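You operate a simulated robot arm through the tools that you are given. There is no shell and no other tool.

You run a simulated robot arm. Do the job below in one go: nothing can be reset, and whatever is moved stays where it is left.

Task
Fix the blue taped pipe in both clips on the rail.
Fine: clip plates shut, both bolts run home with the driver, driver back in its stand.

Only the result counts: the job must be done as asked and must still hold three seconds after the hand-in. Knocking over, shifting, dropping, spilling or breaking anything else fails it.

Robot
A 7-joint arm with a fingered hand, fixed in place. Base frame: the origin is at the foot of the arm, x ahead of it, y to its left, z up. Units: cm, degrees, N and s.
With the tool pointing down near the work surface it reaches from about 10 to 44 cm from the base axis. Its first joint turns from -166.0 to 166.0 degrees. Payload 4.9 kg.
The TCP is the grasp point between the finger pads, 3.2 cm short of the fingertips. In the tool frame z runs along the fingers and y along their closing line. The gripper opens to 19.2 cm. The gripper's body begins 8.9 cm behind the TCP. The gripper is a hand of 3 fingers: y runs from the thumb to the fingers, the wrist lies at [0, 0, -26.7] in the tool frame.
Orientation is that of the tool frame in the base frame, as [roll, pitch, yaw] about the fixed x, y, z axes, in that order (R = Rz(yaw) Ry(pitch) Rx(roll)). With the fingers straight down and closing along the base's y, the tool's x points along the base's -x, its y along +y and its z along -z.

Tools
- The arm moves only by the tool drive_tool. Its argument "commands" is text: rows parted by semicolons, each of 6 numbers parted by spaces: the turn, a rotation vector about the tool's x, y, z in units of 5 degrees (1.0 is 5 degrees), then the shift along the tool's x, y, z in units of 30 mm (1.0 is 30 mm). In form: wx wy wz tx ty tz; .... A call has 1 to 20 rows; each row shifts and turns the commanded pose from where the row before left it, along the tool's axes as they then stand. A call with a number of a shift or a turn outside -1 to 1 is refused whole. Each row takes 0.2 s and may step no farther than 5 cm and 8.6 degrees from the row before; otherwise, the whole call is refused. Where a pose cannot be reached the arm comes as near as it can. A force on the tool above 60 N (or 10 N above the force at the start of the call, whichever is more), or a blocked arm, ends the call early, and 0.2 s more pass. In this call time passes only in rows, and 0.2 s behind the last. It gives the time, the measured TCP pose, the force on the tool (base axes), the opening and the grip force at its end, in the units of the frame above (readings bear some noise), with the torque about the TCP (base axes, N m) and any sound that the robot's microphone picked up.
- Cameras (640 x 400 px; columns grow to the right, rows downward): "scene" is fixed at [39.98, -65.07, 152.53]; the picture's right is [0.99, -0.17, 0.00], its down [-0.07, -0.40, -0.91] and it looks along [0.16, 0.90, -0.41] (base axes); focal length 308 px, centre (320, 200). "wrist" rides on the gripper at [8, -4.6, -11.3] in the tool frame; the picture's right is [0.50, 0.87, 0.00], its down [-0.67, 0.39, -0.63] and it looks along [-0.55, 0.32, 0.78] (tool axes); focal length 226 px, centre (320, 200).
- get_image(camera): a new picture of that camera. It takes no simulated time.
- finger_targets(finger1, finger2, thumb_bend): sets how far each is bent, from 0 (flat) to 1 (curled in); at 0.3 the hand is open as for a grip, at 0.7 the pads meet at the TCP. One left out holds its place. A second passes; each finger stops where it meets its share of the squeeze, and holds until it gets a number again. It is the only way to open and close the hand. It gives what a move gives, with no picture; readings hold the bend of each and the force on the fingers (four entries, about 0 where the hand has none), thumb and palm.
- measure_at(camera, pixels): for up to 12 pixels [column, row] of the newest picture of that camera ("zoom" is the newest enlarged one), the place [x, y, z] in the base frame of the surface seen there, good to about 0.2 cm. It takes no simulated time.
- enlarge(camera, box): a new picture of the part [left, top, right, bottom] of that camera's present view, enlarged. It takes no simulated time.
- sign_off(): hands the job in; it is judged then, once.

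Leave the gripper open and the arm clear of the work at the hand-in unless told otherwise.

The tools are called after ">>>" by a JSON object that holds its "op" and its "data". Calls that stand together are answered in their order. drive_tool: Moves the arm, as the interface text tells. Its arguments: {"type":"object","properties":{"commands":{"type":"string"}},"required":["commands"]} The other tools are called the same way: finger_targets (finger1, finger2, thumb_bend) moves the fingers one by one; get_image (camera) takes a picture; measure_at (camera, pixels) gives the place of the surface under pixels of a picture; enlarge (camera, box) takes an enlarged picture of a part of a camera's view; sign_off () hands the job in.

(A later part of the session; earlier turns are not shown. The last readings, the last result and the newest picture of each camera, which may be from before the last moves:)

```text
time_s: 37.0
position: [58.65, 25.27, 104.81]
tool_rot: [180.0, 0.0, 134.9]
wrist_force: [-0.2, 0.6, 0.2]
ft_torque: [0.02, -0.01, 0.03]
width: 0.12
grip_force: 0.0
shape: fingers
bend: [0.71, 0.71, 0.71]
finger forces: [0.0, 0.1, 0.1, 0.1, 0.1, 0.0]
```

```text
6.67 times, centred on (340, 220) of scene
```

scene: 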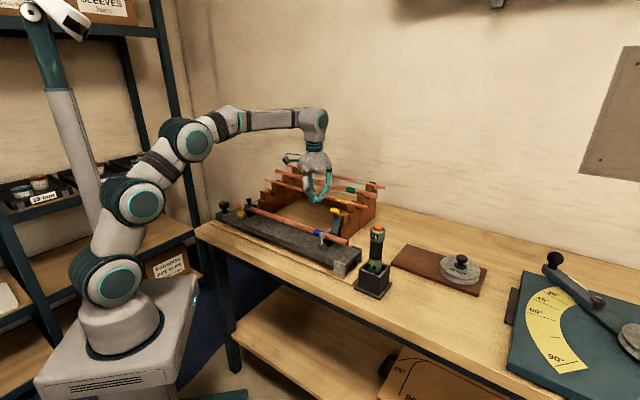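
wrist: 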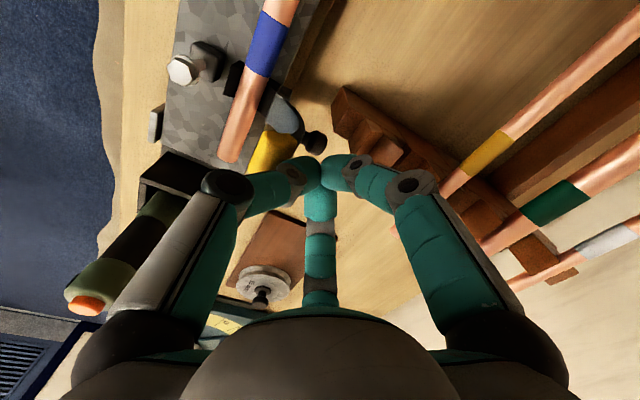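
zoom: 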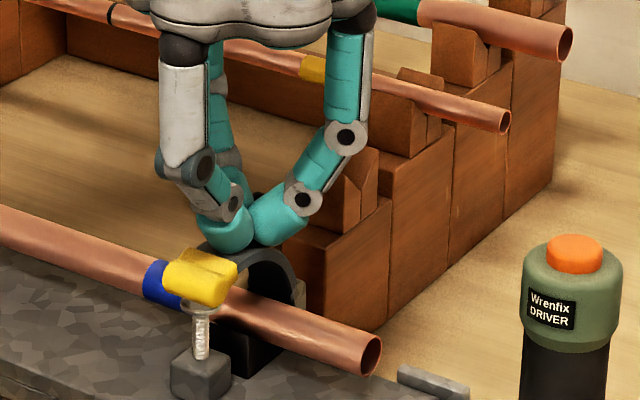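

Same picture as on the left: the bar is over the bolt. I'll press down further in small steps, keeping the fingertips back from the bolt head.

>>> {"op": "drive_tool", "data": {"commands": "0 0 0 0 -0.08 0.1;0 0 0 0 -0.08 0.1;0 0 0 0 -0.06 0.1;0 0 0 0 -0.04 0.1;0 0 0 0 0 0.1"}}

>>> {"op": "enlarge", "data": {"camera": "scene", "box": [310, 205, 370, 250]}}

```text
time_s: 38.2
position: [58.01, 24.82, 103.48]
tool_rot: [-179.9, -0.1, 135.0]
wrist_force: [-5.7, -6.2, 8.7]
ft_torque: [-0.08, 0.12, 0.05]
width: 0.05
grip_force: 0.0
shape: fingers
bend: [0.71, 0.71, 0.71]
finger forces: [0.0, 0.0, 0.0, 0.0, 0.0, 0.0]
```

```text
8.89 times, centred on (340, 228) of scene
```

zoom: 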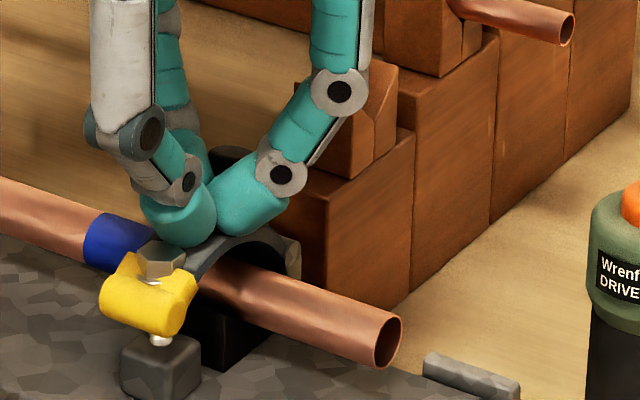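

The force is mostly the plate's knob touching the back of my fingers. I'll lift off and see whether the plate falls shut by itself like the left one did.

>>> {"op": "drive_tool", "data": {"commands": "0 0 0 0 -0.03 -0.15;0 0 0 0 0 -0.4;0 0 0 0 0 -0.8;0 0 0 0 0 -0.9"}}

>>> {"op": "enlarge", "data": {"camera": "scene", "box": [310, 205, 370, 250]}}

```text
time_s: 39.2
position: [58.03, 24.72, 110.14]
tool_rot: [-179.8, 0.0, 135.0]
wrist_force: [0.7, -0.2, 0.2]
ft_torque: [0.0, 0.01, 0.0]
width: 0.12
grip_force: 0.0
shape: fingers
bend: [0.71, 0.71, 0.71]
finger forces: [0.0, 0.0, 0.0, 0.0, 0.0, 0.0]
```

```text
8.89 times, centred on (340, 228) of scene
```

zoom: 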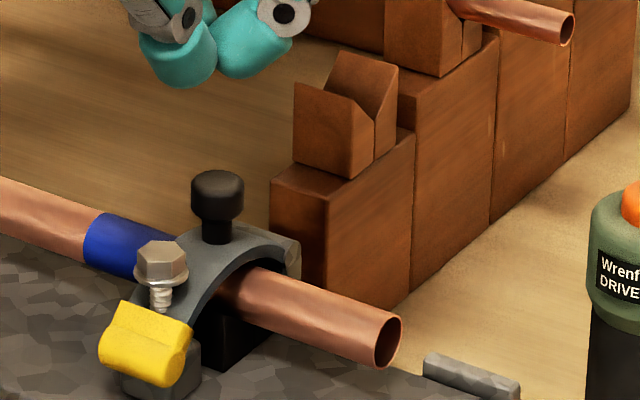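

Both plates are shut with the bolt heads above them. Now the driver. I'll look at it closely in both views.

>>> {"op": "enlarge", "data": {"camera": "scene", "box": [340, 215, 420, 300]}}

>>> {"op": "measure_at", "data": {"camera": "zoom", "pixels": [[300, 80], [325, 95], [275, 95], [300, 120], [290, 165], [285, 225], [280, 245], [235, 260], [330, 270], [255, 330], [300, 62], [240, 380]]}}

>>> {"op": "get_image", "data": {"camera": "wrist"}}

```text
4.71 times, centred on (380, 258) of scene
```

zoom: 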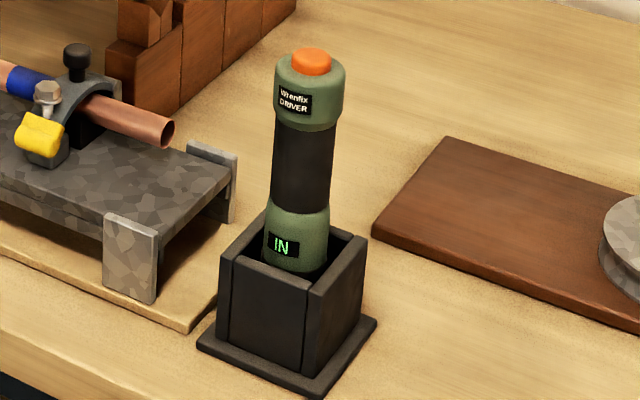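

```text
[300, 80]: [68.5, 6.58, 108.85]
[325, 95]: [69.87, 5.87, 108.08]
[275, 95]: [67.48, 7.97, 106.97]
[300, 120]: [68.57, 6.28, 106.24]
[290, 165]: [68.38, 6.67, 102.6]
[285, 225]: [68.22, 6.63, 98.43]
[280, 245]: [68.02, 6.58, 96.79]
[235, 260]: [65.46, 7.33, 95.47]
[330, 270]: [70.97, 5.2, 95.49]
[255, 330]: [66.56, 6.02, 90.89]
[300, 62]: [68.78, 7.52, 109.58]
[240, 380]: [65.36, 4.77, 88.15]
```

```text
taken
```

wrist: 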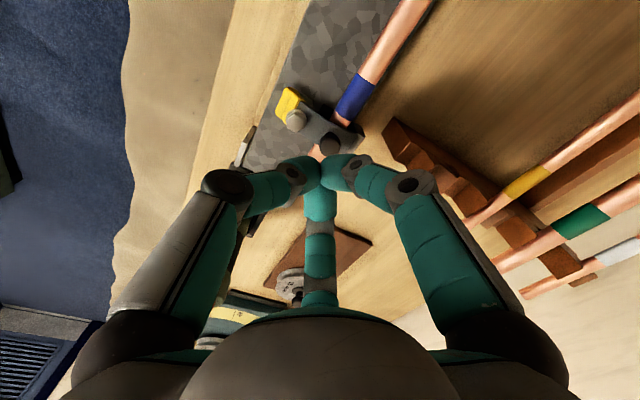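

The driver stands upright. Stand rim z≈95.5, black grip z≈100–106, green cap z≈106.5–109, button top z≈109.6. I'll measure its silhouette centre points and edges to fix its axis: cap (310,95), edges (279,100) and (341,100); body (302,165), (275,165), (330,165); lower (297,225); button (312,60).

>>> {"op": "enlarge", "data": {"camera": "scene", "box": [340, 215, 420, 300]}}

>>> {"op": "measure_at", "data": {"camera": "zoom", "pixels": [[310, 100], [279, 100], [341, 100], [302, 165], [276, 165], [329, 165], [297, 225], [267, 225], [326, 225], [312, 60], [295, 62], [328, 62]]}}

```text
4.71 times, centred on (380, 258) of scene
```

zoom: 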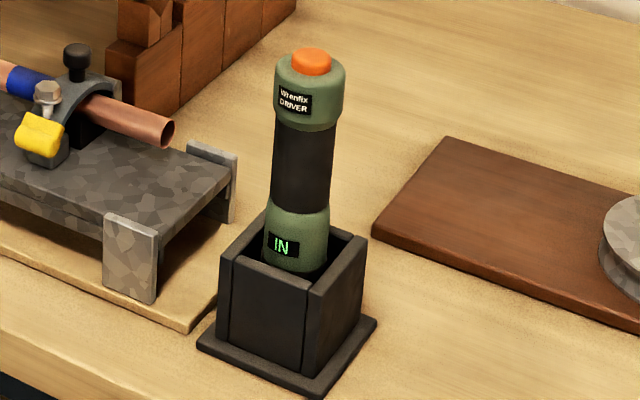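

```text
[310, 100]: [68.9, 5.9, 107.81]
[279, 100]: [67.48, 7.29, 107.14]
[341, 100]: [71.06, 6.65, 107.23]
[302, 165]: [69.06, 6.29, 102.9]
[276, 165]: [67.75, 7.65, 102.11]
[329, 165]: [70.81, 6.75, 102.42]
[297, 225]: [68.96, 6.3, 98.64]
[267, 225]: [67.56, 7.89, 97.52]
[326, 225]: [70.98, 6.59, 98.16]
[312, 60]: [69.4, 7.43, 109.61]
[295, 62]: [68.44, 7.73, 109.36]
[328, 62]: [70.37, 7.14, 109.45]
```

The driver axis is at about x 69.45, y 7.65, with body radius about 1.8 cm. I'll open the hand to 0.42, rise to z≈113, move to s≈35, then approach above the driver so that it would pass through the gap between thumb and finger, and look.

>>> {"op": "finger_targets", "data": {"finger1": 0.42, "finger2": 0.42, "thumb_bend": 0.42}}

>>> {"op": "drive_tool", "data": {"commands": "0 0 0 -0.95 0.083 -0.242;0 0 0 -0.95 0.083 -0.242;0 0 0 -0.95 0.083 -0.242;0 0 0 -0.95 0.083 -0.242"}}

>>> {"op": "get_image", "data": {"camera": "wrist"}}

>>> {"op": "get_image", "data": {"camera": "scene"}}

```text
time_s: 40.2
position: [58.06, 24.7, 110.21]
tool_rot: [-179.9, 0.0, 135.0]
wrist_force: [-0.7, -0.1, 0.8]
ft_torque: [0.01, -0.01, 0.01]
width: 11.8
grip_force: 0.0
shape: fingers
bend: [0.42, 0.42, 0.42]
finger forces: [0.0, 0.0, 0.0, 0.0, 0.0, 0.0]
```

```text
time_s: 41.2
position: [66.86, 17.28, 113.07]
tool_rot: [-180.0, 0.1, 134.9]
wrist_force: [-1.1, -0.1, -0.4]
ft_torque: [-0.01, 0.01, 0.0]
width: 11.83
grip_force: 0.2
shape: fingers
bend: [0.42, 0.42, 0.42]
finger forces: [0.1, 0.0, 0.1, 0.0, 0.0, 0.1]
```

```text
taken
```

wrist: 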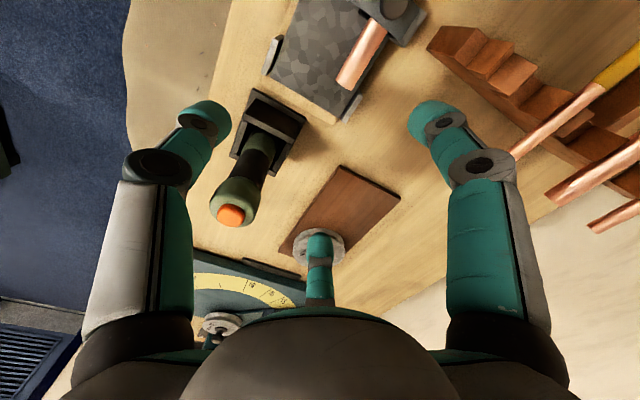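

```text
taken
```

scene: 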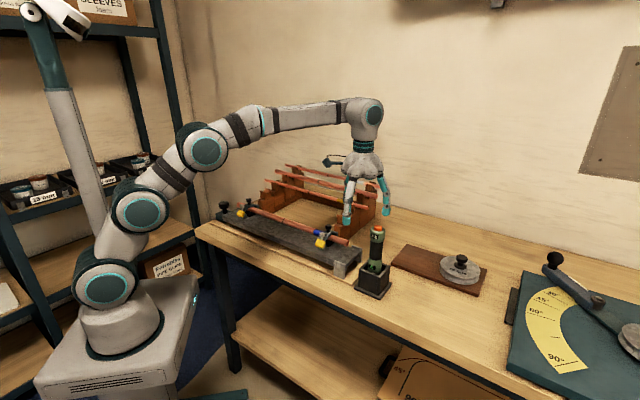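

The driver is visible at wrist (232,200) with its button at (231,215). I'll measure it from this view too for a second reading of the axis.

>>> {"op": "enlarge", "data": {"camera": "wrist", "box": [195, 80, 315, 240]}}

>>> {"op": "measure_at", "data": {"camera": "wrist", "pixels": [[231, 215], [224, 214], [238, 216], [231, 208], [231, 222], [243, 190], [250, 170], [262, 150], [220, 205], [255, 205], [287, 105], [240, 155]]}}

```text
2.50 times, centred on (255, 160) of wrist
```

zoom: 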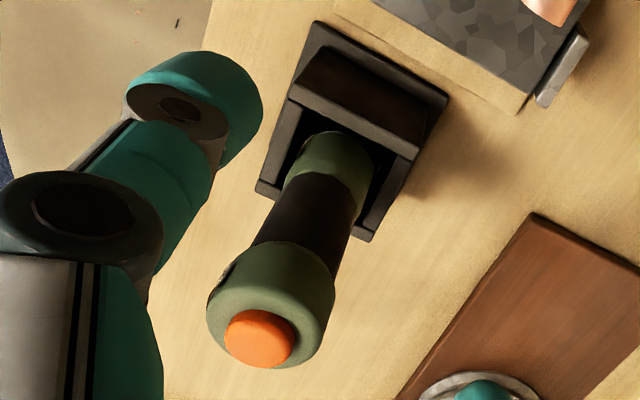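

```text
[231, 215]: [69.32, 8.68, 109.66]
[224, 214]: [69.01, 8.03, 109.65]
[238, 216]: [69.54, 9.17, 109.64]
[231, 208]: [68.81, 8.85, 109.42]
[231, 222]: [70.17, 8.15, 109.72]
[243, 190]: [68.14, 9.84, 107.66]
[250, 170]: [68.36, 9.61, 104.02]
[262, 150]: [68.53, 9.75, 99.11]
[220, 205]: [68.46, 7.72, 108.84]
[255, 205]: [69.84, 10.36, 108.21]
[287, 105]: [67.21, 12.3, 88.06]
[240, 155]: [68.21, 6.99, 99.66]
```

Both views together put the driver axis at about (69.6, 8.15). I'll move over it (Δs 8.4, Δd -4.5) at z≈113.

>>> {"op": "drive_tool", "data": {"commands": "0 0 0 -0.7 -0.375 0;0 0 0 -0.7 -0.375 0;0 0 0 -0.7 -0.375 0;0 0 0 -0.7 -0.375 0"}}

>>> {"op": "get_image", "data": {"camera": "wrist"}}

>>> {"op": "enlarge", "data": {"camera": "scene", "box": [330, 150, 430, 300]}}

```text
time_s: 42.2
position: [69.48, 8.3, 113.04]
tool_rot: [180.0, 0.1, 135.0]
wrist_force: [1.0, 0.9, -0.9]
ft_torque: [0.0, -0.02, 0.01]
width: 11.79
grip_force: 0.1
shape: fingers
bend: [0.42, 0.42, 0.42]
finger forces: [0.0, 0.0, 0.0, 0.0, 0.0, 0.0]
```

```text
taken
```

wrist: 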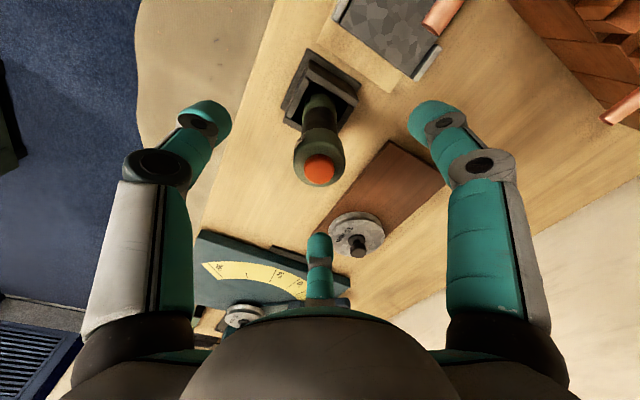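

```text
2.67 times, centred on (380, 225) of scene
```

zoom: 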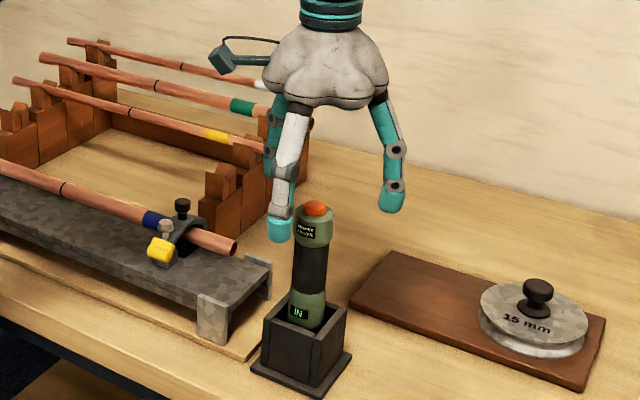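

The button sits exactly on the tool axis (wrist (319,170), where I expect it). I'll go down 9.5 cm to z≈103.5 so the fingers surround the black grip and the palm stays about 2.5 cm above the button.

>>> {"op": "drive_tool", "data": {"commands": "0 0 0 0 0 0.79;0 0 0 0 0 0.79;0 0 0 0 0 0.79;0 0 0 0 0 0.79"}}

>>> {"op": "get_image", "data": {"camera": "wrist"}}

>>> {"op": "enlarge", "data": {"camera": "scene", "box": [330, 180, 430, 300]}}

```text
time_s: 43.2
position: [69.56, 8.28, 103.64]
tool_rot: [179.9, -0.1, 134.9]
wrist_force: [-0.2, -0.2, 0.1]
ft_torque: [0.02, 0.01, 0.0]
width: 11.79
grip_force: 0.0
shape: fingers
bend: [0.42, 0.42, 0.42]
finger forces: [0.0, 0.0, 0.0, 0.1, 0.0, 0.1]
```

```text
taken
```

wrist: 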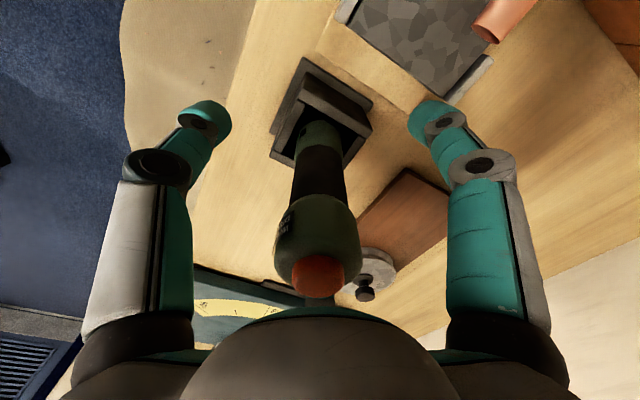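

```text
3.33 times, centred on (380, 240) of scene
```

zoom: 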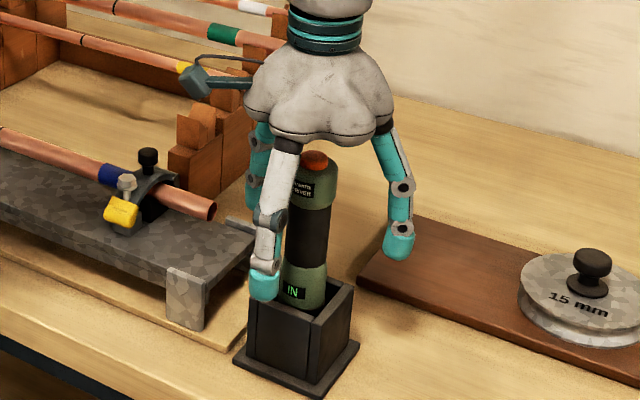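

The driver is centred among the three fingers. I'll close evenly to 0.56 first to check that nothing touches unevenly.

>>> {"op": "finger_targets", "data": {"finger1": 0.56, "finger2": 0.56, "thumb_bend": 0.56}}

>>> {"op": "get_image", "data": {"camera": "wrist"}}

```text
time_s: 44.2
position: [69.62, 8.25, 103.51]
tool_rot: [-180.0, 0.0, 135.0]
wrist_force: [0.4, 0.0, -0.7]
ft_torque: [0.01, 0.02, 0.03]
width: 5.91
grip_force: 0.2
shape: fingers
bend: [0.56, 0.56, 0.56]
finger forces: [0.1, 0.0, 0.0, 0.0, 0.1, 0.0]
```

```text
taken
```

wrist: 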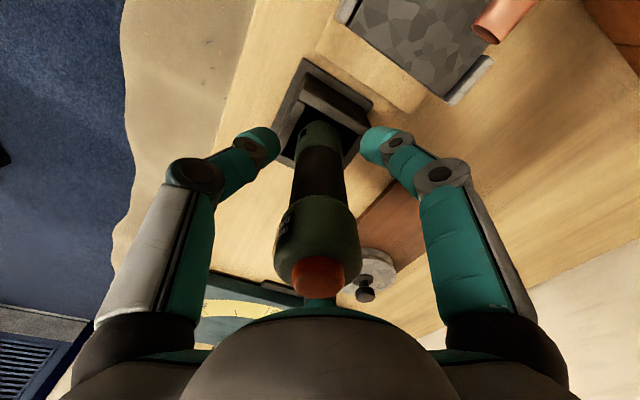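

No contact yet and it's symmetric. I'll close to 0.68 for a first grip and read the forces.

>>> {"op": "finger_targets", "data": {"finger1": 0.68, "finger2": 0.68, "thumb_bend": 0.68}}

>>> {"op": "enlarge", "data": {"camera": "scene", "box": [340, 190, 420, 290]}}

>>> {"op": "get_image", "data": {"camera": "wrist"}}

```text
time_s: 45.2
position: [69.59, 8.17, 103.53]
tool_rot: [-180.0, 0.0, 134.9]
wrist_force: [0.9, -0.9, 0.4]
ft_torque: [-0.02, 0.04, 0.01]
width: 2.91
grip_force: 10.5
shape: fingers
bend: [0.63, 0.63, 0.64]
finger forces: [5.8, 6.7, 0.1, 0.1, 8.2, 0.1]
```

```text
4.00 times, centred on (380, 240) of scene
```

zoom: 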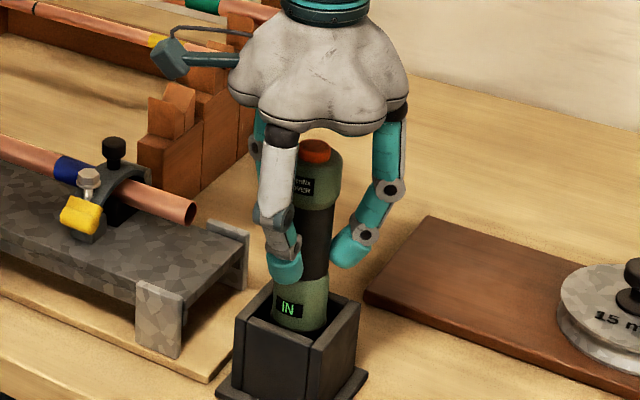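

```text
taken
```

wrist: 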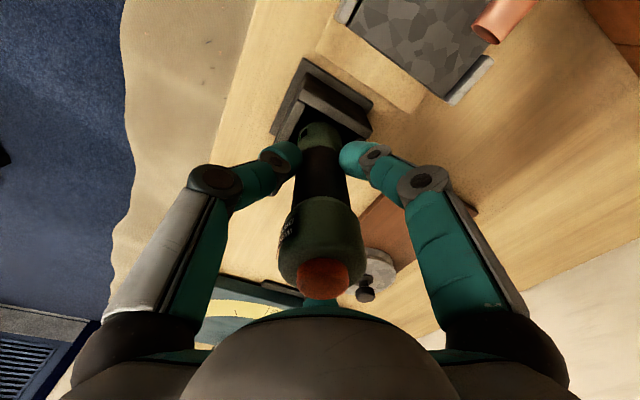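

The grip is balanced (6/7/8 N) just above the display. I'll tighten the squeeze (target 0.8) for a firm hold, since the driver must not twist.

>>> {"op": "finger_targets", "data": {"finger1": 0.78, "finger2": 0.78, "thumb_bend": 0.78}}

>>> {"op": "enlarge", "data": {"camera": "scene", "box": [340, 190, 420, 290]}}

```text
time_s: 46.2
position: [69.57, 8.15, 103.73]
tool_rot: [180.0, 0.0, 135.0]
wrist_force: [0.5, 2.1, 0.2]
ft_torque: [0.15, -0.18, -0.01]
width: 2.76
grip_force: 24.4
shape: fingers
bend: [0.63, 0.62, 0.66]
finger forces: [15.0, 15.4, 0.0, 0.0, 18.2, 0.0]
```

```text
4.00 times, centred on (380, 240) of scene
```

zoom: 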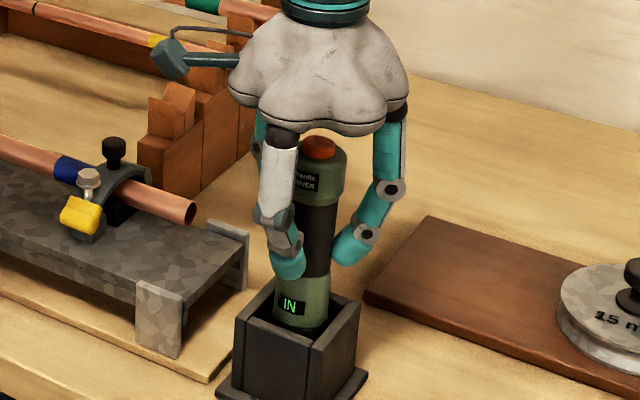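

The stronger squeeze pushed the driver slightly to +d (thumb 0.66 vs fingers 0.62) and there is a small torque. I'll shift the hand 0.3 cm in -d to bring the driver back upright in its stand and check.

>>> {"op": "drive_tool", "data": {"commands": "0 0 0 0 -0.05 0;0 0 0 0 -0.05 0"}}

>>> {"op": "enlarge", "data": {"camera": "scene", "box": [340, 190, 420, 290]}}

>>> {"op": "get_image", "data": {"camera": "wrist"}}

```text
time_s: 46.8
position: [69.37, 8.0, 103.52]
tool_rot: [179.9, 0.1, 135.0]
wrist_force: [1.2, 1.1, 0.0]
ft_torque: [0.19, -0.23, 0.0]
width: 2.74
grip_force: 24.6
shape: fingers
bend: [0.63, 0.62, 0.66]
finger forces: [15.3, 15.3, 0.1, 0.1, 18.1, 0.0]
```

```text
4.00 times, centred on (380, 240) of scene
```

zoom: 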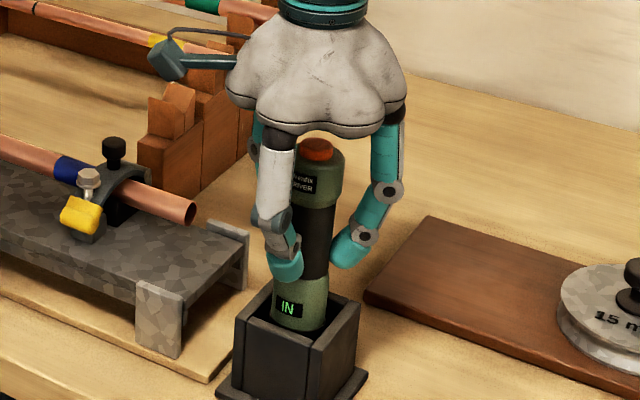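

```text
taken
```

wrist: 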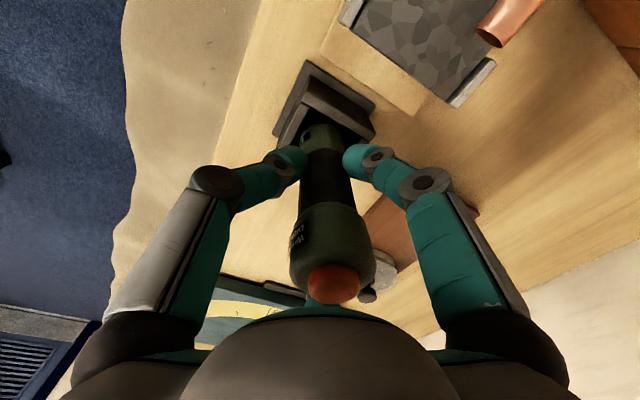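

The torque grew a little and the button shifted to (333,285): the driver's top leans slightly to +d because the thumb presses harder. I'll relax the thumb to 0.73 so the three forces even out, and undo the shift.

>>> {"op": "finger_targets", "data": {"thumb_bend": 0.73}}

>>> {"op": "get_image", "data": {"camera": "wrist"}}

```text
time_s: 47.8
position: [69.35, 7.92, 103.63]
tool_rot: [-180.0, 0.0, 135.0]
wrist_force: [0.2, -0.3, -1.3]
ft_torque: [0.0, -0.04, -0.02]
width: 2.79
grip_force: 20.7
shape: fingers
bend: [0.63, 0.62, 0.65]
finger forces: [12.5, 12.7, 0.1, 0.0, 15.5, 0.0]
```

```text
taken
```

wrist: 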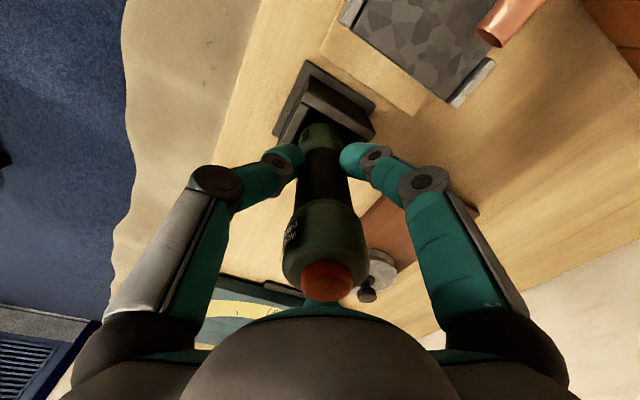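

The torque is now about zero and the driver is upright (button at (327,282)), grip 20.7 N. I'll lift slowly by 2 cm and check.

>>> {"op": "drive_tool", "data": {"commands": "0 0 0 0 0 -0.2;0 0 0 0 0 -0.2;0 0 0 0 0 -0.27"}}

>>> {"op": "enlarge", "data": {"camera": "scene", "box": [340, 190, 420, 290]}}

>>> {"op": "get_image", "data": {"camera": "wrist"}}

```text
time_s: 48.6
position: [69.51, 8.06, 105.56]
tool_rot: [180.0, 0.0, 135.0]
wrist_force: [-0.5, -0.4, -5.3]
ft_torque: [-0.01, 0.0, 0.0]
width: 2.76
grip_force: 19.9
shape: fingers
bend: [0.63, 0.62, 0.65]
finger forces: [12.2, 12.3, 0.1, 0.0, 14.8, 0.1]
```

```text
4.00 times, centred on (380, 240) of scene
```

zoom: 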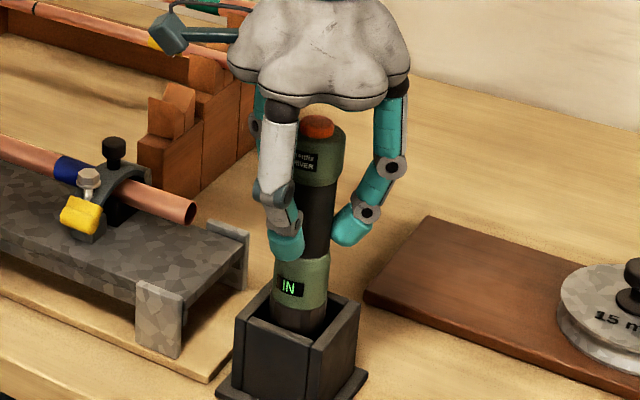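

```text
taken
```

wrist: 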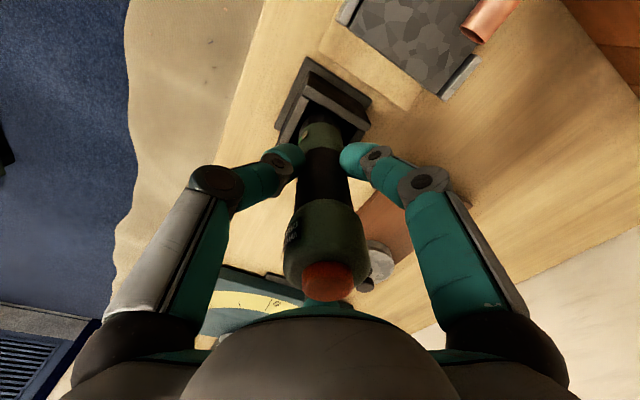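

It lifts cleanly (5.3 N weight), no slip. I'll lift 7 cm more.

>>> {"op": "drive_tool", "data": {"commands": "0 0 0 0 0 -0.4;0 0 0 0 0 -0.5;0 0 0 0 0 -0.5;0 0 0 0 0 -0.5;0 0 0 0 0 -0.43"}}

>>> {"op": "enlarge", "data": {"camera": "scene", "box": [340, 170, 420, 290]}}

```text
time_s: 49.8
position: [69.22, 8.09, 112.62]
tool_rot: [-180.0, 0.0, 134.9]
wrist_force: [-0.7, 0.6, -6.6]
ft_torque: [0.01, 0.01, -0.02]
width: 2.76
grip_force: 19.7
shape: fingers
bend: [0.63, 0.62, 0.65]
finger forces: [12.2, 12.4, 0.1, 0.0, 14.6, 0.1]
```

```text
3.33 times, centred on (380, 230) of scene
```

zoom: 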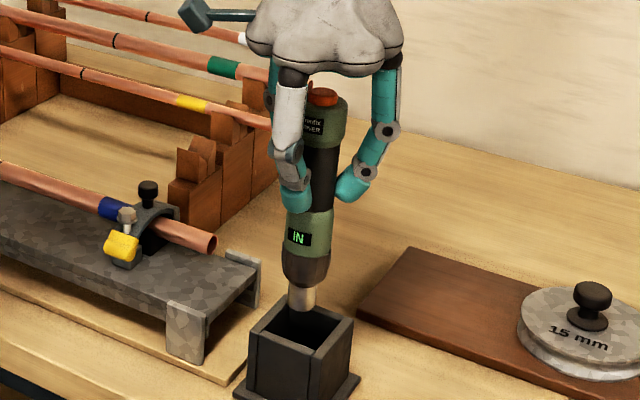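

The driver is nearly out, with its silver socket nose showing. I'll measure nose tip, body and stand.

>>> {"op": "enlarge", "data": {"camera": "scene", "box": [352, 210, 402, 275]}}

>>> {"op": "measure_at", "data": {"camera": "zoom", "pixels": [[318, 40], [305, 130], [297, 175], [290, 230], [288, 262], [275, 250], [303, 250], [230, 300], [290, 340], [350, 290], [270, 140], [345, 130]]}}

```text
6.15 times, centred on (377, 242) of scene
```

zoom: 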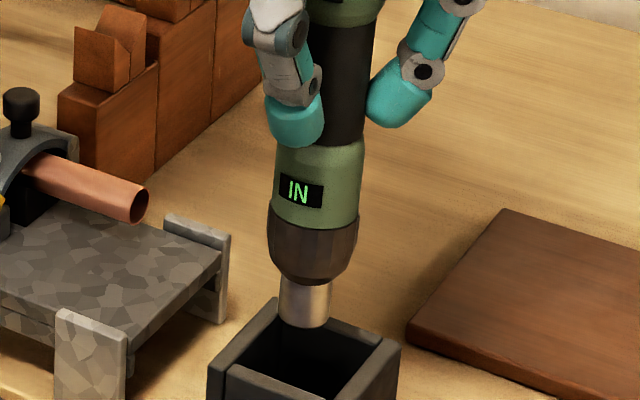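

```text
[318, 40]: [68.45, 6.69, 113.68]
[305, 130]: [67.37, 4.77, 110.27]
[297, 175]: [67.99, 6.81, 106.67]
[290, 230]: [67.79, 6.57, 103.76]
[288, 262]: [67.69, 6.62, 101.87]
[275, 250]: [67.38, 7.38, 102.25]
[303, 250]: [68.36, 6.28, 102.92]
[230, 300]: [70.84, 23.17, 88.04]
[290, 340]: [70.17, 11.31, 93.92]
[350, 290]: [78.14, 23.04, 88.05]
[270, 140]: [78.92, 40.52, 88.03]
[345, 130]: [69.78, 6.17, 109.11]
```

I'll measure the silver nose itself at (305,300), (303,318), (303,326), (285,305), (328,305), and the chuck (312,250), (315,185).

>>> {"op": "measure_at", "data": {"camera": "zoom", "pixels": [[305, 300], [303, 316], [303, 325], [284, 305], [328, 305], [312, 250], [318, 185], [325, 120], [310, 272], [340, 60], [274, 295], [255, 320]]}}

```text
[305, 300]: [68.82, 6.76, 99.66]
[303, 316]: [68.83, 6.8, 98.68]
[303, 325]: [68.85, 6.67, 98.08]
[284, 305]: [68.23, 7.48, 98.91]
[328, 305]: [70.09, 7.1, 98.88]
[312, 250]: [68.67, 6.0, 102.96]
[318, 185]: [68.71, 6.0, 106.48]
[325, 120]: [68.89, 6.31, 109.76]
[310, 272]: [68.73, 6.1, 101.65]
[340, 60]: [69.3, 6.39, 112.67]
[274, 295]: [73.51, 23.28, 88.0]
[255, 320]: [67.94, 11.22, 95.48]
```

The socket nose tip is 14.7 cm below the TCP (now z≈97.9, above the stand rim 95.5), and the driver leans about 2° with its top toward +d. I'll carry it to above the right bolt (s≈23.6, d≈55.4), rising to z≈120, and then correct the lean.

>>> {"op": "drive_tool", "data": {"commands": "0 0 0 0.4 0 -0.4;0 0 0 0.8 0.03 -0.36;0 0 0 0.9 0.03 -0.36;0 0 0 0.9 0.03 -0.36;0 0 0 0.9 0.03 -0.36;0 0 0 0.9 0.03 -0.36;0 0 0 0.9 0.03 -0.3;0 0 0 0.8 0.03 0;-0.4 0 0 0 0 0"}}

>>> {"op": "get_image", "data": {"camera": "wrist"}}

>>> {"op": "enlarge", "data": {"camera": "scene", "box": [290, 150, 390, 250]}}

```text
time_s: 51.8
position: [55.98, 22.23, 120.14]
tool_rot: [177.9, 0.0, 135.0]
wrist_force: [-0.1, 0.2, -6.3]
ft_torque: [0.0, -0.01, -0.01]
width: 2.73
grip_force: 19.6
shape: fingers
bend: [0.63, 0.62, 0.65]
finger forces: [12.4, 12.5, 0.0, 0.0, 14.6, 0.0]
```

```text
taken
```

wrist: 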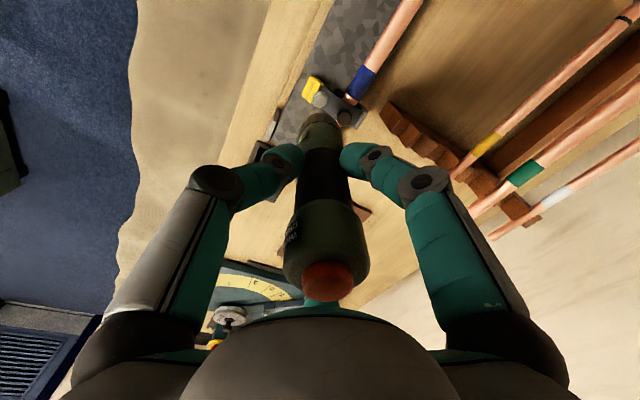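

```text
4.00 times, centred on (340, 200) of scene
```

zoom: 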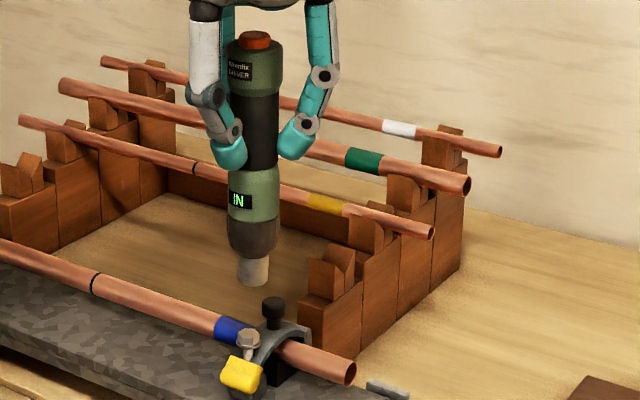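

Driver above the right bolt. I'll enlarge around the nose (323,218) and the bolt head (322,234) and measure both in one picture for alignment.

>>> {"op": "enlarge", "data": {"camera": "scene", "box": [302, 200, 348, 246]}}

```text
8.70 times, centred on (325, 223) of scene
```

zoom: 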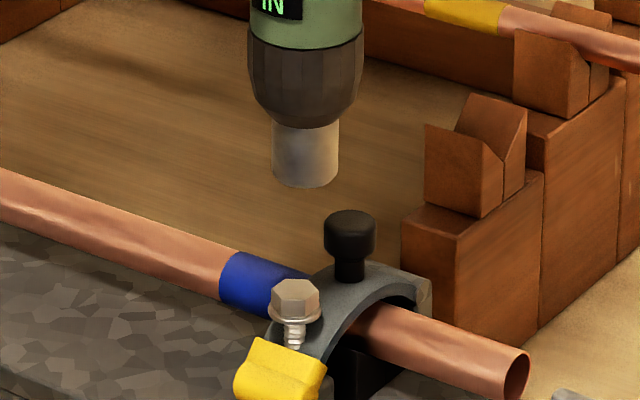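

I'll measure nose points (305,155), (275,155), (335,155), (305,184) and bolt points: head top (296,288), head left (276,290), head right (317,290), head front (296,308), flange front (296,320), flange left (270,310), flange right (321,310), shank (295,335).

>>> {"op": "measure_at", "data": {"camera": "zoom", "pixels": [[305, 155], [275, 155], [335, 155], [305, 184], [296, 287], [277, 290], [316, 290], [296, 308], [296, 320], [271, 311], [320, 311], [295, 335]]}}

```text
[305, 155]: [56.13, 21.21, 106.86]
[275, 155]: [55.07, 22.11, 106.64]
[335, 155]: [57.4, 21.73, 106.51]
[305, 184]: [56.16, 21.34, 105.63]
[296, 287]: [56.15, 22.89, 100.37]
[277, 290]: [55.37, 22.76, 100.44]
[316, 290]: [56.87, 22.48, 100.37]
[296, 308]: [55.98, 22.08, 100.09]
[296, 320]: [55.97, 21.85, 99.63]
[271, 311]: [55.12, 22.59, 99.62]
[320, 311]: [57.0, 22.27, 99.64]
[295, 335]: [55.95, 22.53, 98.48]
```

Nose axis ≈ (56.33, 22.36), tip z≈105.4; bolt axis ≈ (56.1, 22.8). Before moving I'll check how upright the driver is by measuring its upper body.

>>> {"op": "enlarge", "data": {"camera": "scene", "box": [300, 150, 350, 212]}}

>>> {"op": "measure_at", "data": {"camera": "zoom", "pixels": [[330, 50], [300, 60], [362, 60], [335, 25], [335, 130], [327, 195], [300, 195], [355, 195], [318, 270], [290, 275], [345, 275], [330, 160]]}}

```text
6.45 times, centred on (325, 181) of scene
```

zoom: 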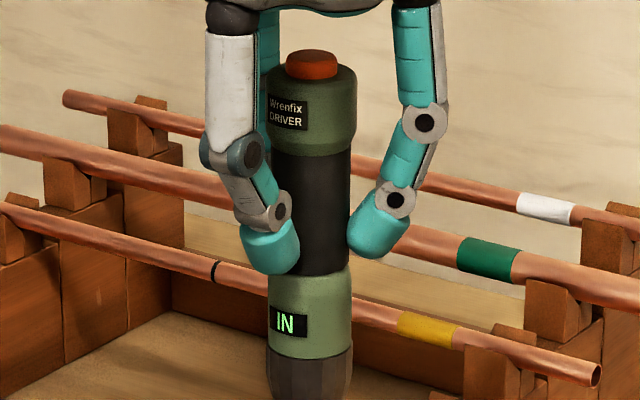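

```text
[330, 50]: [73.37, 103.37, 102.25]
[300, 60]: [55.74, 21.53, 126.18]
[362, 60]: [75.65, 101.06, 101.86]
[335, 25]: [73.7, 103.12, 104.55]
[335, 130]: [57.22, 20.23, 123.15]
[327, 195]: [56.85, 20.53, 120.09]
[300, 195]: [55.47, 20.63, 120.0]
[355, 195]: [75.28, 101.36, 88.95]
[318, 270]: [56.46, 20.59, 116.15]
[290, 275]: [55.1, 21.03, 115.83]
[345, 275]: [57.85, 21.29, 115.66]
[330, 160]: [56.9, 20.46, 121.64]
```

Sideways the driver is upright (cap centre and nose both at column 323.4). For the depth direction I'll measure the cap front (311,125), label front (311,145), lower green front (310,340), and button (314,62).

>>> {"op": "measure_at", "data": {"camera": "zoom", "pixels": [[311, 125], [311, 140], [311, 90], [310, 345], [310, 290], [315, 58], [315, 66], [300, 60], [330, 62]]}}

```text
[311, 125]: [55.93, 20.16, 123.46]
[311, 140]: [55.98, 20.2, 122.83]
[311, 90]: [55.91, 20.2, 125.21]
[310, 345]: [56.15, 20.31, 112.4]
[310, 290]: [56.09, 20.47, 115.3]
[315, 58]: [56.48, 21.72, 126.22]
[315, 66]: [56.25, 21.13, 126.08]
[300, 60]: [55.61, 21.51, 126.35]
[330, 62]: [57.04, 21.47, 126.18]
```

The driver is upright within 0.5°. I'll shift it Δs -0.49, Δd +0.16 onto the bolt axis, then descend 4 cm (nose to about 1 cm above the head) and re-check.

>>> {"op": "drive_tool", "data": {"commands": "0 0 0 0.163 0.054 0;0 0 0 0 -0.0167 0.45;0 0 0 0 -0.0167 0.45;0 0 0 0 -0.0167 0.43"}}

>>> {"op": "enlarge", "data": {"camera": "scene", "box": [302, 205, 348, 250]}}

>>> {"op": "enlarge", "data": {"camera": "wrist", "box": [270, 70, 370, 140]}}

```text
time_s: 52.8
position: [55.78, 22.78, 116.01]
tool_rot: [178.0, 0.1, 135.0]
wrist_force: [-0.5, -1.0, -5.3]
ft_torque: [0.01, -0.02, 0.0]
width: 2.8
grip_force: 20.0
shape: fingers
bend: [0.63, 0.62, 0.65]
finger forces: [12.1, 12.5, 0.0, 0.1, 14.7, 0.0]
```

```text
8.89 times, centred on (325, 228) of scene
```

zoom: 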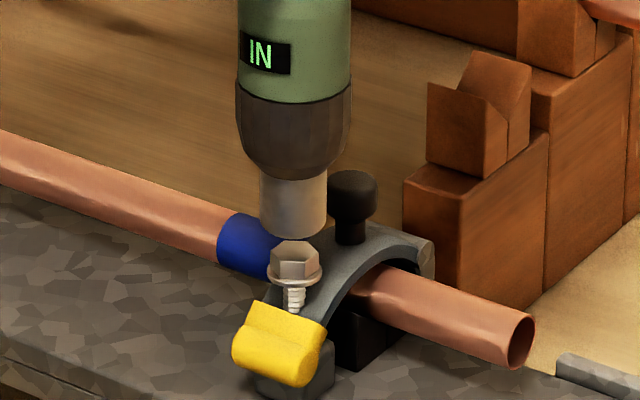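

```text
5.71 times, centred on (320, 105) of wrist
```

zoom: 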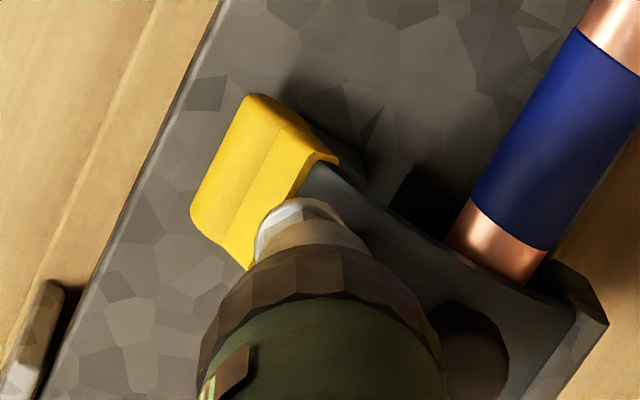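

Laterally aligned (nose centre column 293, bolt 295). I'll measure depth alignment: nose front (293,215), nose edges (264,215), (324,215), nose bottom (293,236), head top (296,250), flange front (296,285), flange edges (271,275), (320,275).

>>> {"op": "measure_at", "data": {"camera": "zoom", "pixels": [[293, 215], [264, 210], [324, 210], [293, 234], [296, 252], [296, 286], [270, 277], [321, 277], [293, 300], [280, 250], [312, 250], [296, 272]]}}

```text
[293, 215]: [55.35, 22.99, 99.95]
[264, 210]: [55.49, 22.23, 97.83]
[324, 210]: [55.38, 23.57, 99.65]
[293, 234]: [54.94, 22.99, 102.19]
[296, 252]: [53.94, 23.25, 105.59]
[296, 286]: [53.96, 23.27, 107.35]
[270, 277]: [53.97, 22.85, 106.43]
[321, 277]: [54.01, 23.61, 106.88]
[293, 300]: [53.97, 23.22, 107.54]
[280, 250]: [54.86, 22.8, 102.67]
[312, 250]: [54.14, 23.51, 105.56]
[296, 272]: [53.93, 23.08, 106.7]
```

Those read the wrist zoom (the newest one). I'll redo it on a fresh scene zoom.

>>> {"op": "enlarge", "data": {"camera": "scene", "box": [302, 205, 348, 250]}}

>>> {"op": "measure_at", "data": {"camera": "zoom", "pixels": [[293, 215], [264, 210], [324, 210], [293, 234], [296, 252], [296, 286], [270, 277], [321, 277], [293, 300], [280, 250], [312, 250], [296, 272]]}}

```text
8.89 times, centred on (325, 228) of scene
```

zoom: 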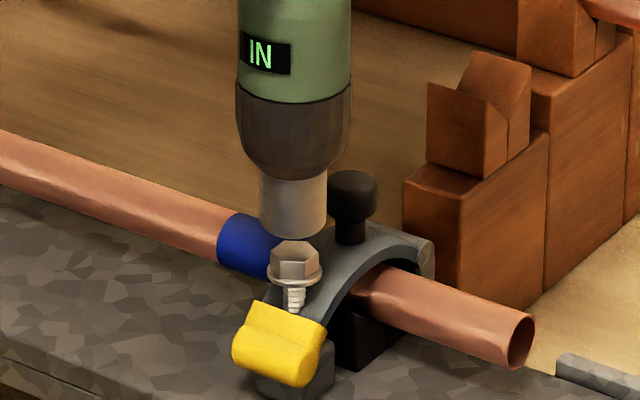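

```text
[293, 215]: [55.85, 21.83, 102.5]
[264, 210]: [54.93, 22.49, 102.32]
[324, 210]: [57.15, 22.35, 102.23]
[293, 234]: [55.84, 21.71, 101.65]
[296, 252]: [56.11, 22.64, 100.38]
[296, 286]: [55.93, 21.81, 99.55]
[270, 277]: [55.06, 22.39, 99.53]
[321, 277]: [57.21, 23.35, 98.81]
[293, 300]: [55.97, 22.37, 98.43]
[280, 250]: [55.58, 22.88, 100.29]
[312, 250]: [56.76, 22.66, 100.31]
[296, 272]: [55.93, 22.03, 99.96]
```

Nose axis ≈ (56.08, 22.95), bolt axis ≈ (56.08, 22.75), so I need about 0.13 cm in -d. I'll trim that and lower 1 cm toward the bolt head.

>>> {"op": "drive_tool", "data": {"commands": "0 0 0 -0.02 -0.042 0;0 0 0 0 -0.006 0.17;0 0 0 0 -0.006 0.17"}}

>>> {"op": "enlarge", "data": {"camera": "scene", "box": [302, 205, 348, 250]}}

```text
time_s: 53.6
position: [55.64, 22.6, 115.01]
tool_rot: [178.0, 0.0, 134.9]
wrist_force: [-1.7, 1.5, -2.3]
ft_torque: [0.02, -0.01, -0.03]
width: 2.75
grip_force: 20.6
shape: fingers
bend: [0.63, 0.62, 0.65]
finger forces: [12.6, 12.9, 0.0, 0.0, 15.2, 0.0]
```

```text
8.89 times, centred on (325, 228) of scene
```

zoom: 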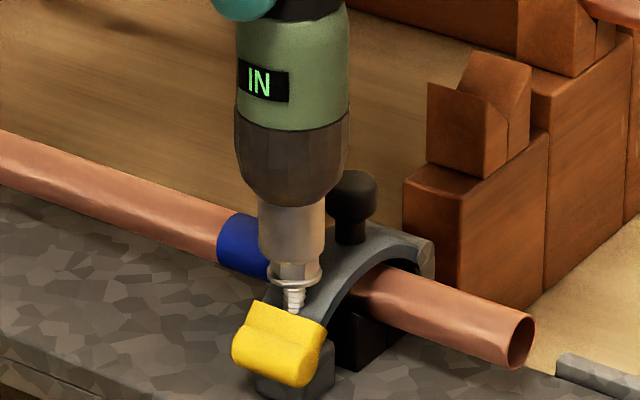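

The force changed from -5.5 to -2.3 N: the nose has just met the bolt head. I'll press 0.2 cm further and listen for sound.

>>> {"op": "drive_tool", "data": {"commands": "0 0 0 0 0 0.04;0 0 0 0 0 0.04"}}

>>> {"op": "enlarge", "data": {"camera": "scene", "box": [302, 205, 348, 250]}}

```text
time_s: 54.2
position: [55.74, 22.57, 114.83]
tool_rot: [177.9, 0.0, 135.0]
wrist_force: [-1.1, 0.7, -2.1]
ft_torque: [0.01, 0.04, -0.04]
width: 2.77
grip_force: 20.4
shape: fingers
bend: [0.63, 0.62, 0.65]
finger forces: [12.7, 13.0, 0.1, 0.0, 15.5, 0.0]
```

```text
8.89 times, centred on (325, 228) of scene
```

zoom: 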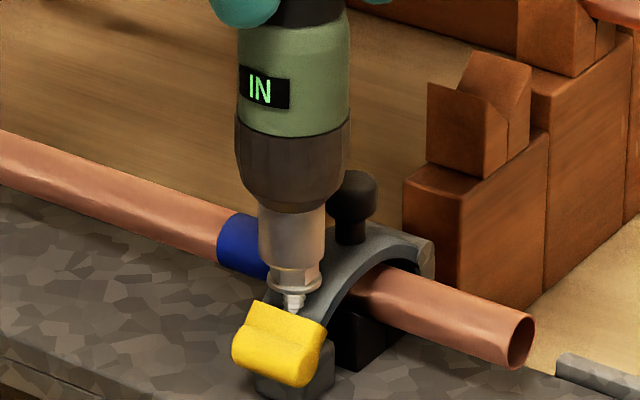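

The socket is sliding over the hex head. I'll press on another 0.3 cm in small steps.

>>> {"op": "drive_tool", "data": {"commands": "0 0 0 0 0 0.05;0 0 0 0 0 0.05"}}

>>> {"op": "enlarge", "data": {"camera": "scene", "box": [302, 205, 348, 250]}}

```text
time_s: 54.8
position: [55.65, 22.46, 114.46]
tool_rot: [178.0, 0.0, 135.1]
wrist_force: [-1.1, 0.4, 2.3]
ft_torque: [0.01, 0.01, 0.02]
width: 2.74
grip_force: 21.0
shape: fingers
bend: [0.63, 0.62, 0.65]
finger forces: [13.4, 13.7, 0.0, 0.1, 15.9, 0.1]
```

```text
8.89 times, centred on (325, 228) of scene
```

zoom: 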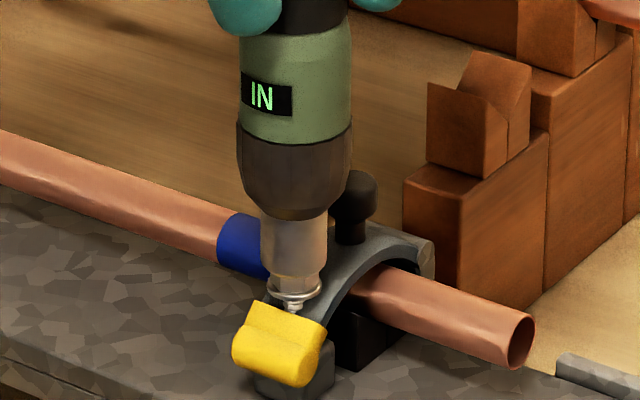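

Contact is now about +8 N on the bolt, with no sound. I'll check whether the bolt is moving by measuring the flange (296,294) and the nose bottom (293,275).

>>> {"op": "measure_at", "data": {"camera": "zoom", "pixels": [[296, 294], [296, 298], [293, 270], [293, 278], [293, 286], [292, 306], [280, 292], [312, 292], [290, 330]]}}

>>> {"op": "enlarge", "data": {"camera": "scene", "box": [312, 225, 332, 245]}}

```text
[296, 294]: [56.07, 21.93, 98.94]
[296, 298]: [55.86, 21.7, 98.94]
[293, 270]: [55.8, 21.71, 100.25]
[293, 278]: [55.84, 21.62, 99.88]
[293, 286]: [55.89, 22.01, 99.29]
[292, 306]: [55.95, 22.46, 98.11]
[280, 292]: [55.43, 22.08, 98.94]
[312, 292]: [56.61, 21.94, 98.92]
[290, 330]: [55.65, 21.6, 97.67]
```

```text
16.00 times, centred on (322, 235) of scene
```

zoom: 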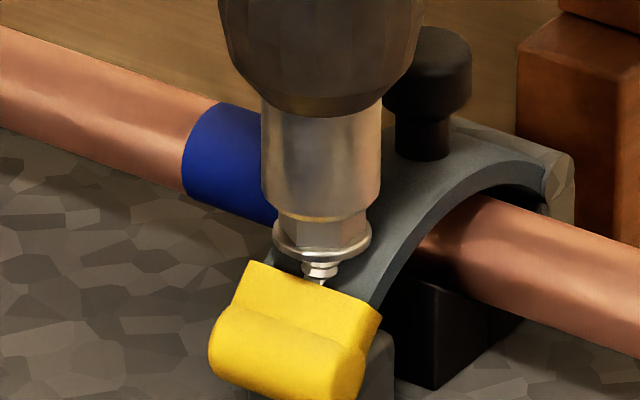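

The bolt's flange is now at z≈98.9 (was 99.6), so the bolt is running in as I follow with the driver. I'll keep feeding down gently, about 0.15 cm at a time, watching force and sound.

>>> {"op": "drive_tool", "data": {"commands": "0 0 0 0 0 0.04;0 0 0 0 0 0.04;0 0 0 0 0 0.04"}}

>>> {"op": "enlarge", "data": {"camera": "scene", "box": [312, 225, 332, 245]}}

```text
time_s: 55.6
position: [55.81, 22.59, 114.09]
tool_rot: [178.1, 0.0, 134.9]
wrist_force: [0.4, 0.1, -0.7]
ft_torque: [0.02, -0.02, -0.01]
width: 2.73
grip_force: 21.5
shape: fingers
bend: [0.63, 0.62, 0.65]
finger forces: [13.1, 13.7, 0.1, 0.1, 15.5, 0.0]
```

```text
16.00 times, centred on (322, 235) of scene
```

zoom: 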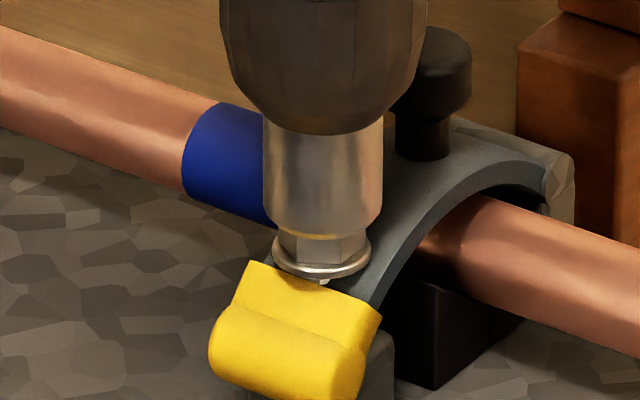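

The bolt keeps going in and the flange is almost on the plate. I'll continue another 0.36 cm.

>>> {"op": "drive_tool", "data": {"commands": "0 0 0 0 0 0.04;0 0 0 0 0 0.04;0 0 0 0 0 0.04"}}

>>> {"op": "enlarge", "data": {"camera": "scene", "box": [312, 225, 332, 245]}}

```text
time_s: 56.4
position: [55.83, 22.58, 113.98]
tool_rot: [177.8, 0.1, 135.0]
wrist_force: [-0.2, -0.4, 10.9]
ft_torque: [-0.03, -0.01, -0.01]
width: 2.73
grip_force: 23.0
shape: fingers
bend: [0.63, 0.62, 0.66]
finger forces: [13.9, 14.4, 0.0, 0.1, 17.9, 0.1]
```

```text
16.00 times, centred on (322, 235) of scene
```

zoom: 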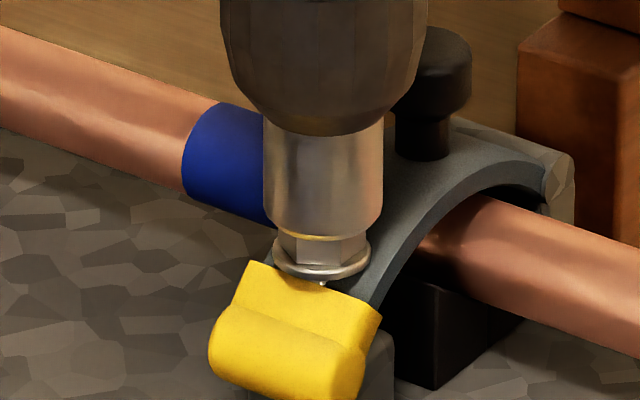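

The force climbed to +10.9 N and the depth stopped at 113.98, so the flange seems to sit on the plate. I'll press slightly more and wait to see if the bolt turns further or a sound comes.

>>> {"op": "drive_tool", "data": {"commands": "0 0 0 0 0 0.03;0 0 0 0 0 0;0 0 0 0 0 0;0 0 0 0 0 0"}}

>>> {"op": "enlarge", "data": {"camera": "scene", "box": [312, 225, 332, 245]}}

>>> {"op": "enlarge", "data": {"camera": "scene", "box": [300, 180, 350, 250]}}

```text
time_s: 57.4
position: [55.73, 22.62, 113.89]
tool_rot: [177.9, 0.1, 135.0]
wrist_force: [-0.7, -0.3, 26.7]
ft_torque: [0.0, -0.02, -0.01]
width: 2.69
grip_force: 26.7
shape: fingers
bend: [0.63, 0.62, 0.66]
finger forces: [16.3, 16.3, 0.1, 0.0, 20.6, 0.0]
```

```text
16.00 times, centred on (322, 235) of scene
```

zoom: 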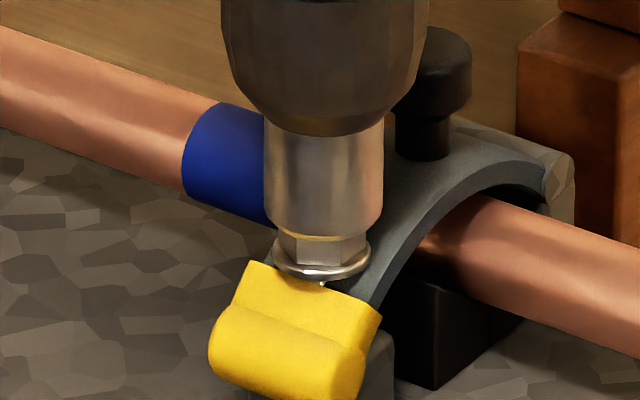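

```text
5.71 times, centred on (325, 215) of scene
```

zoom: 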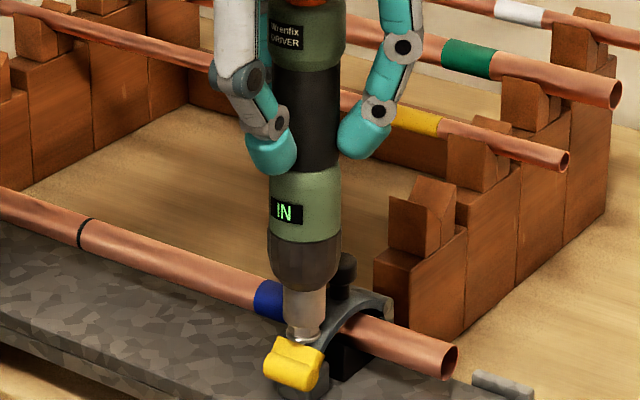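

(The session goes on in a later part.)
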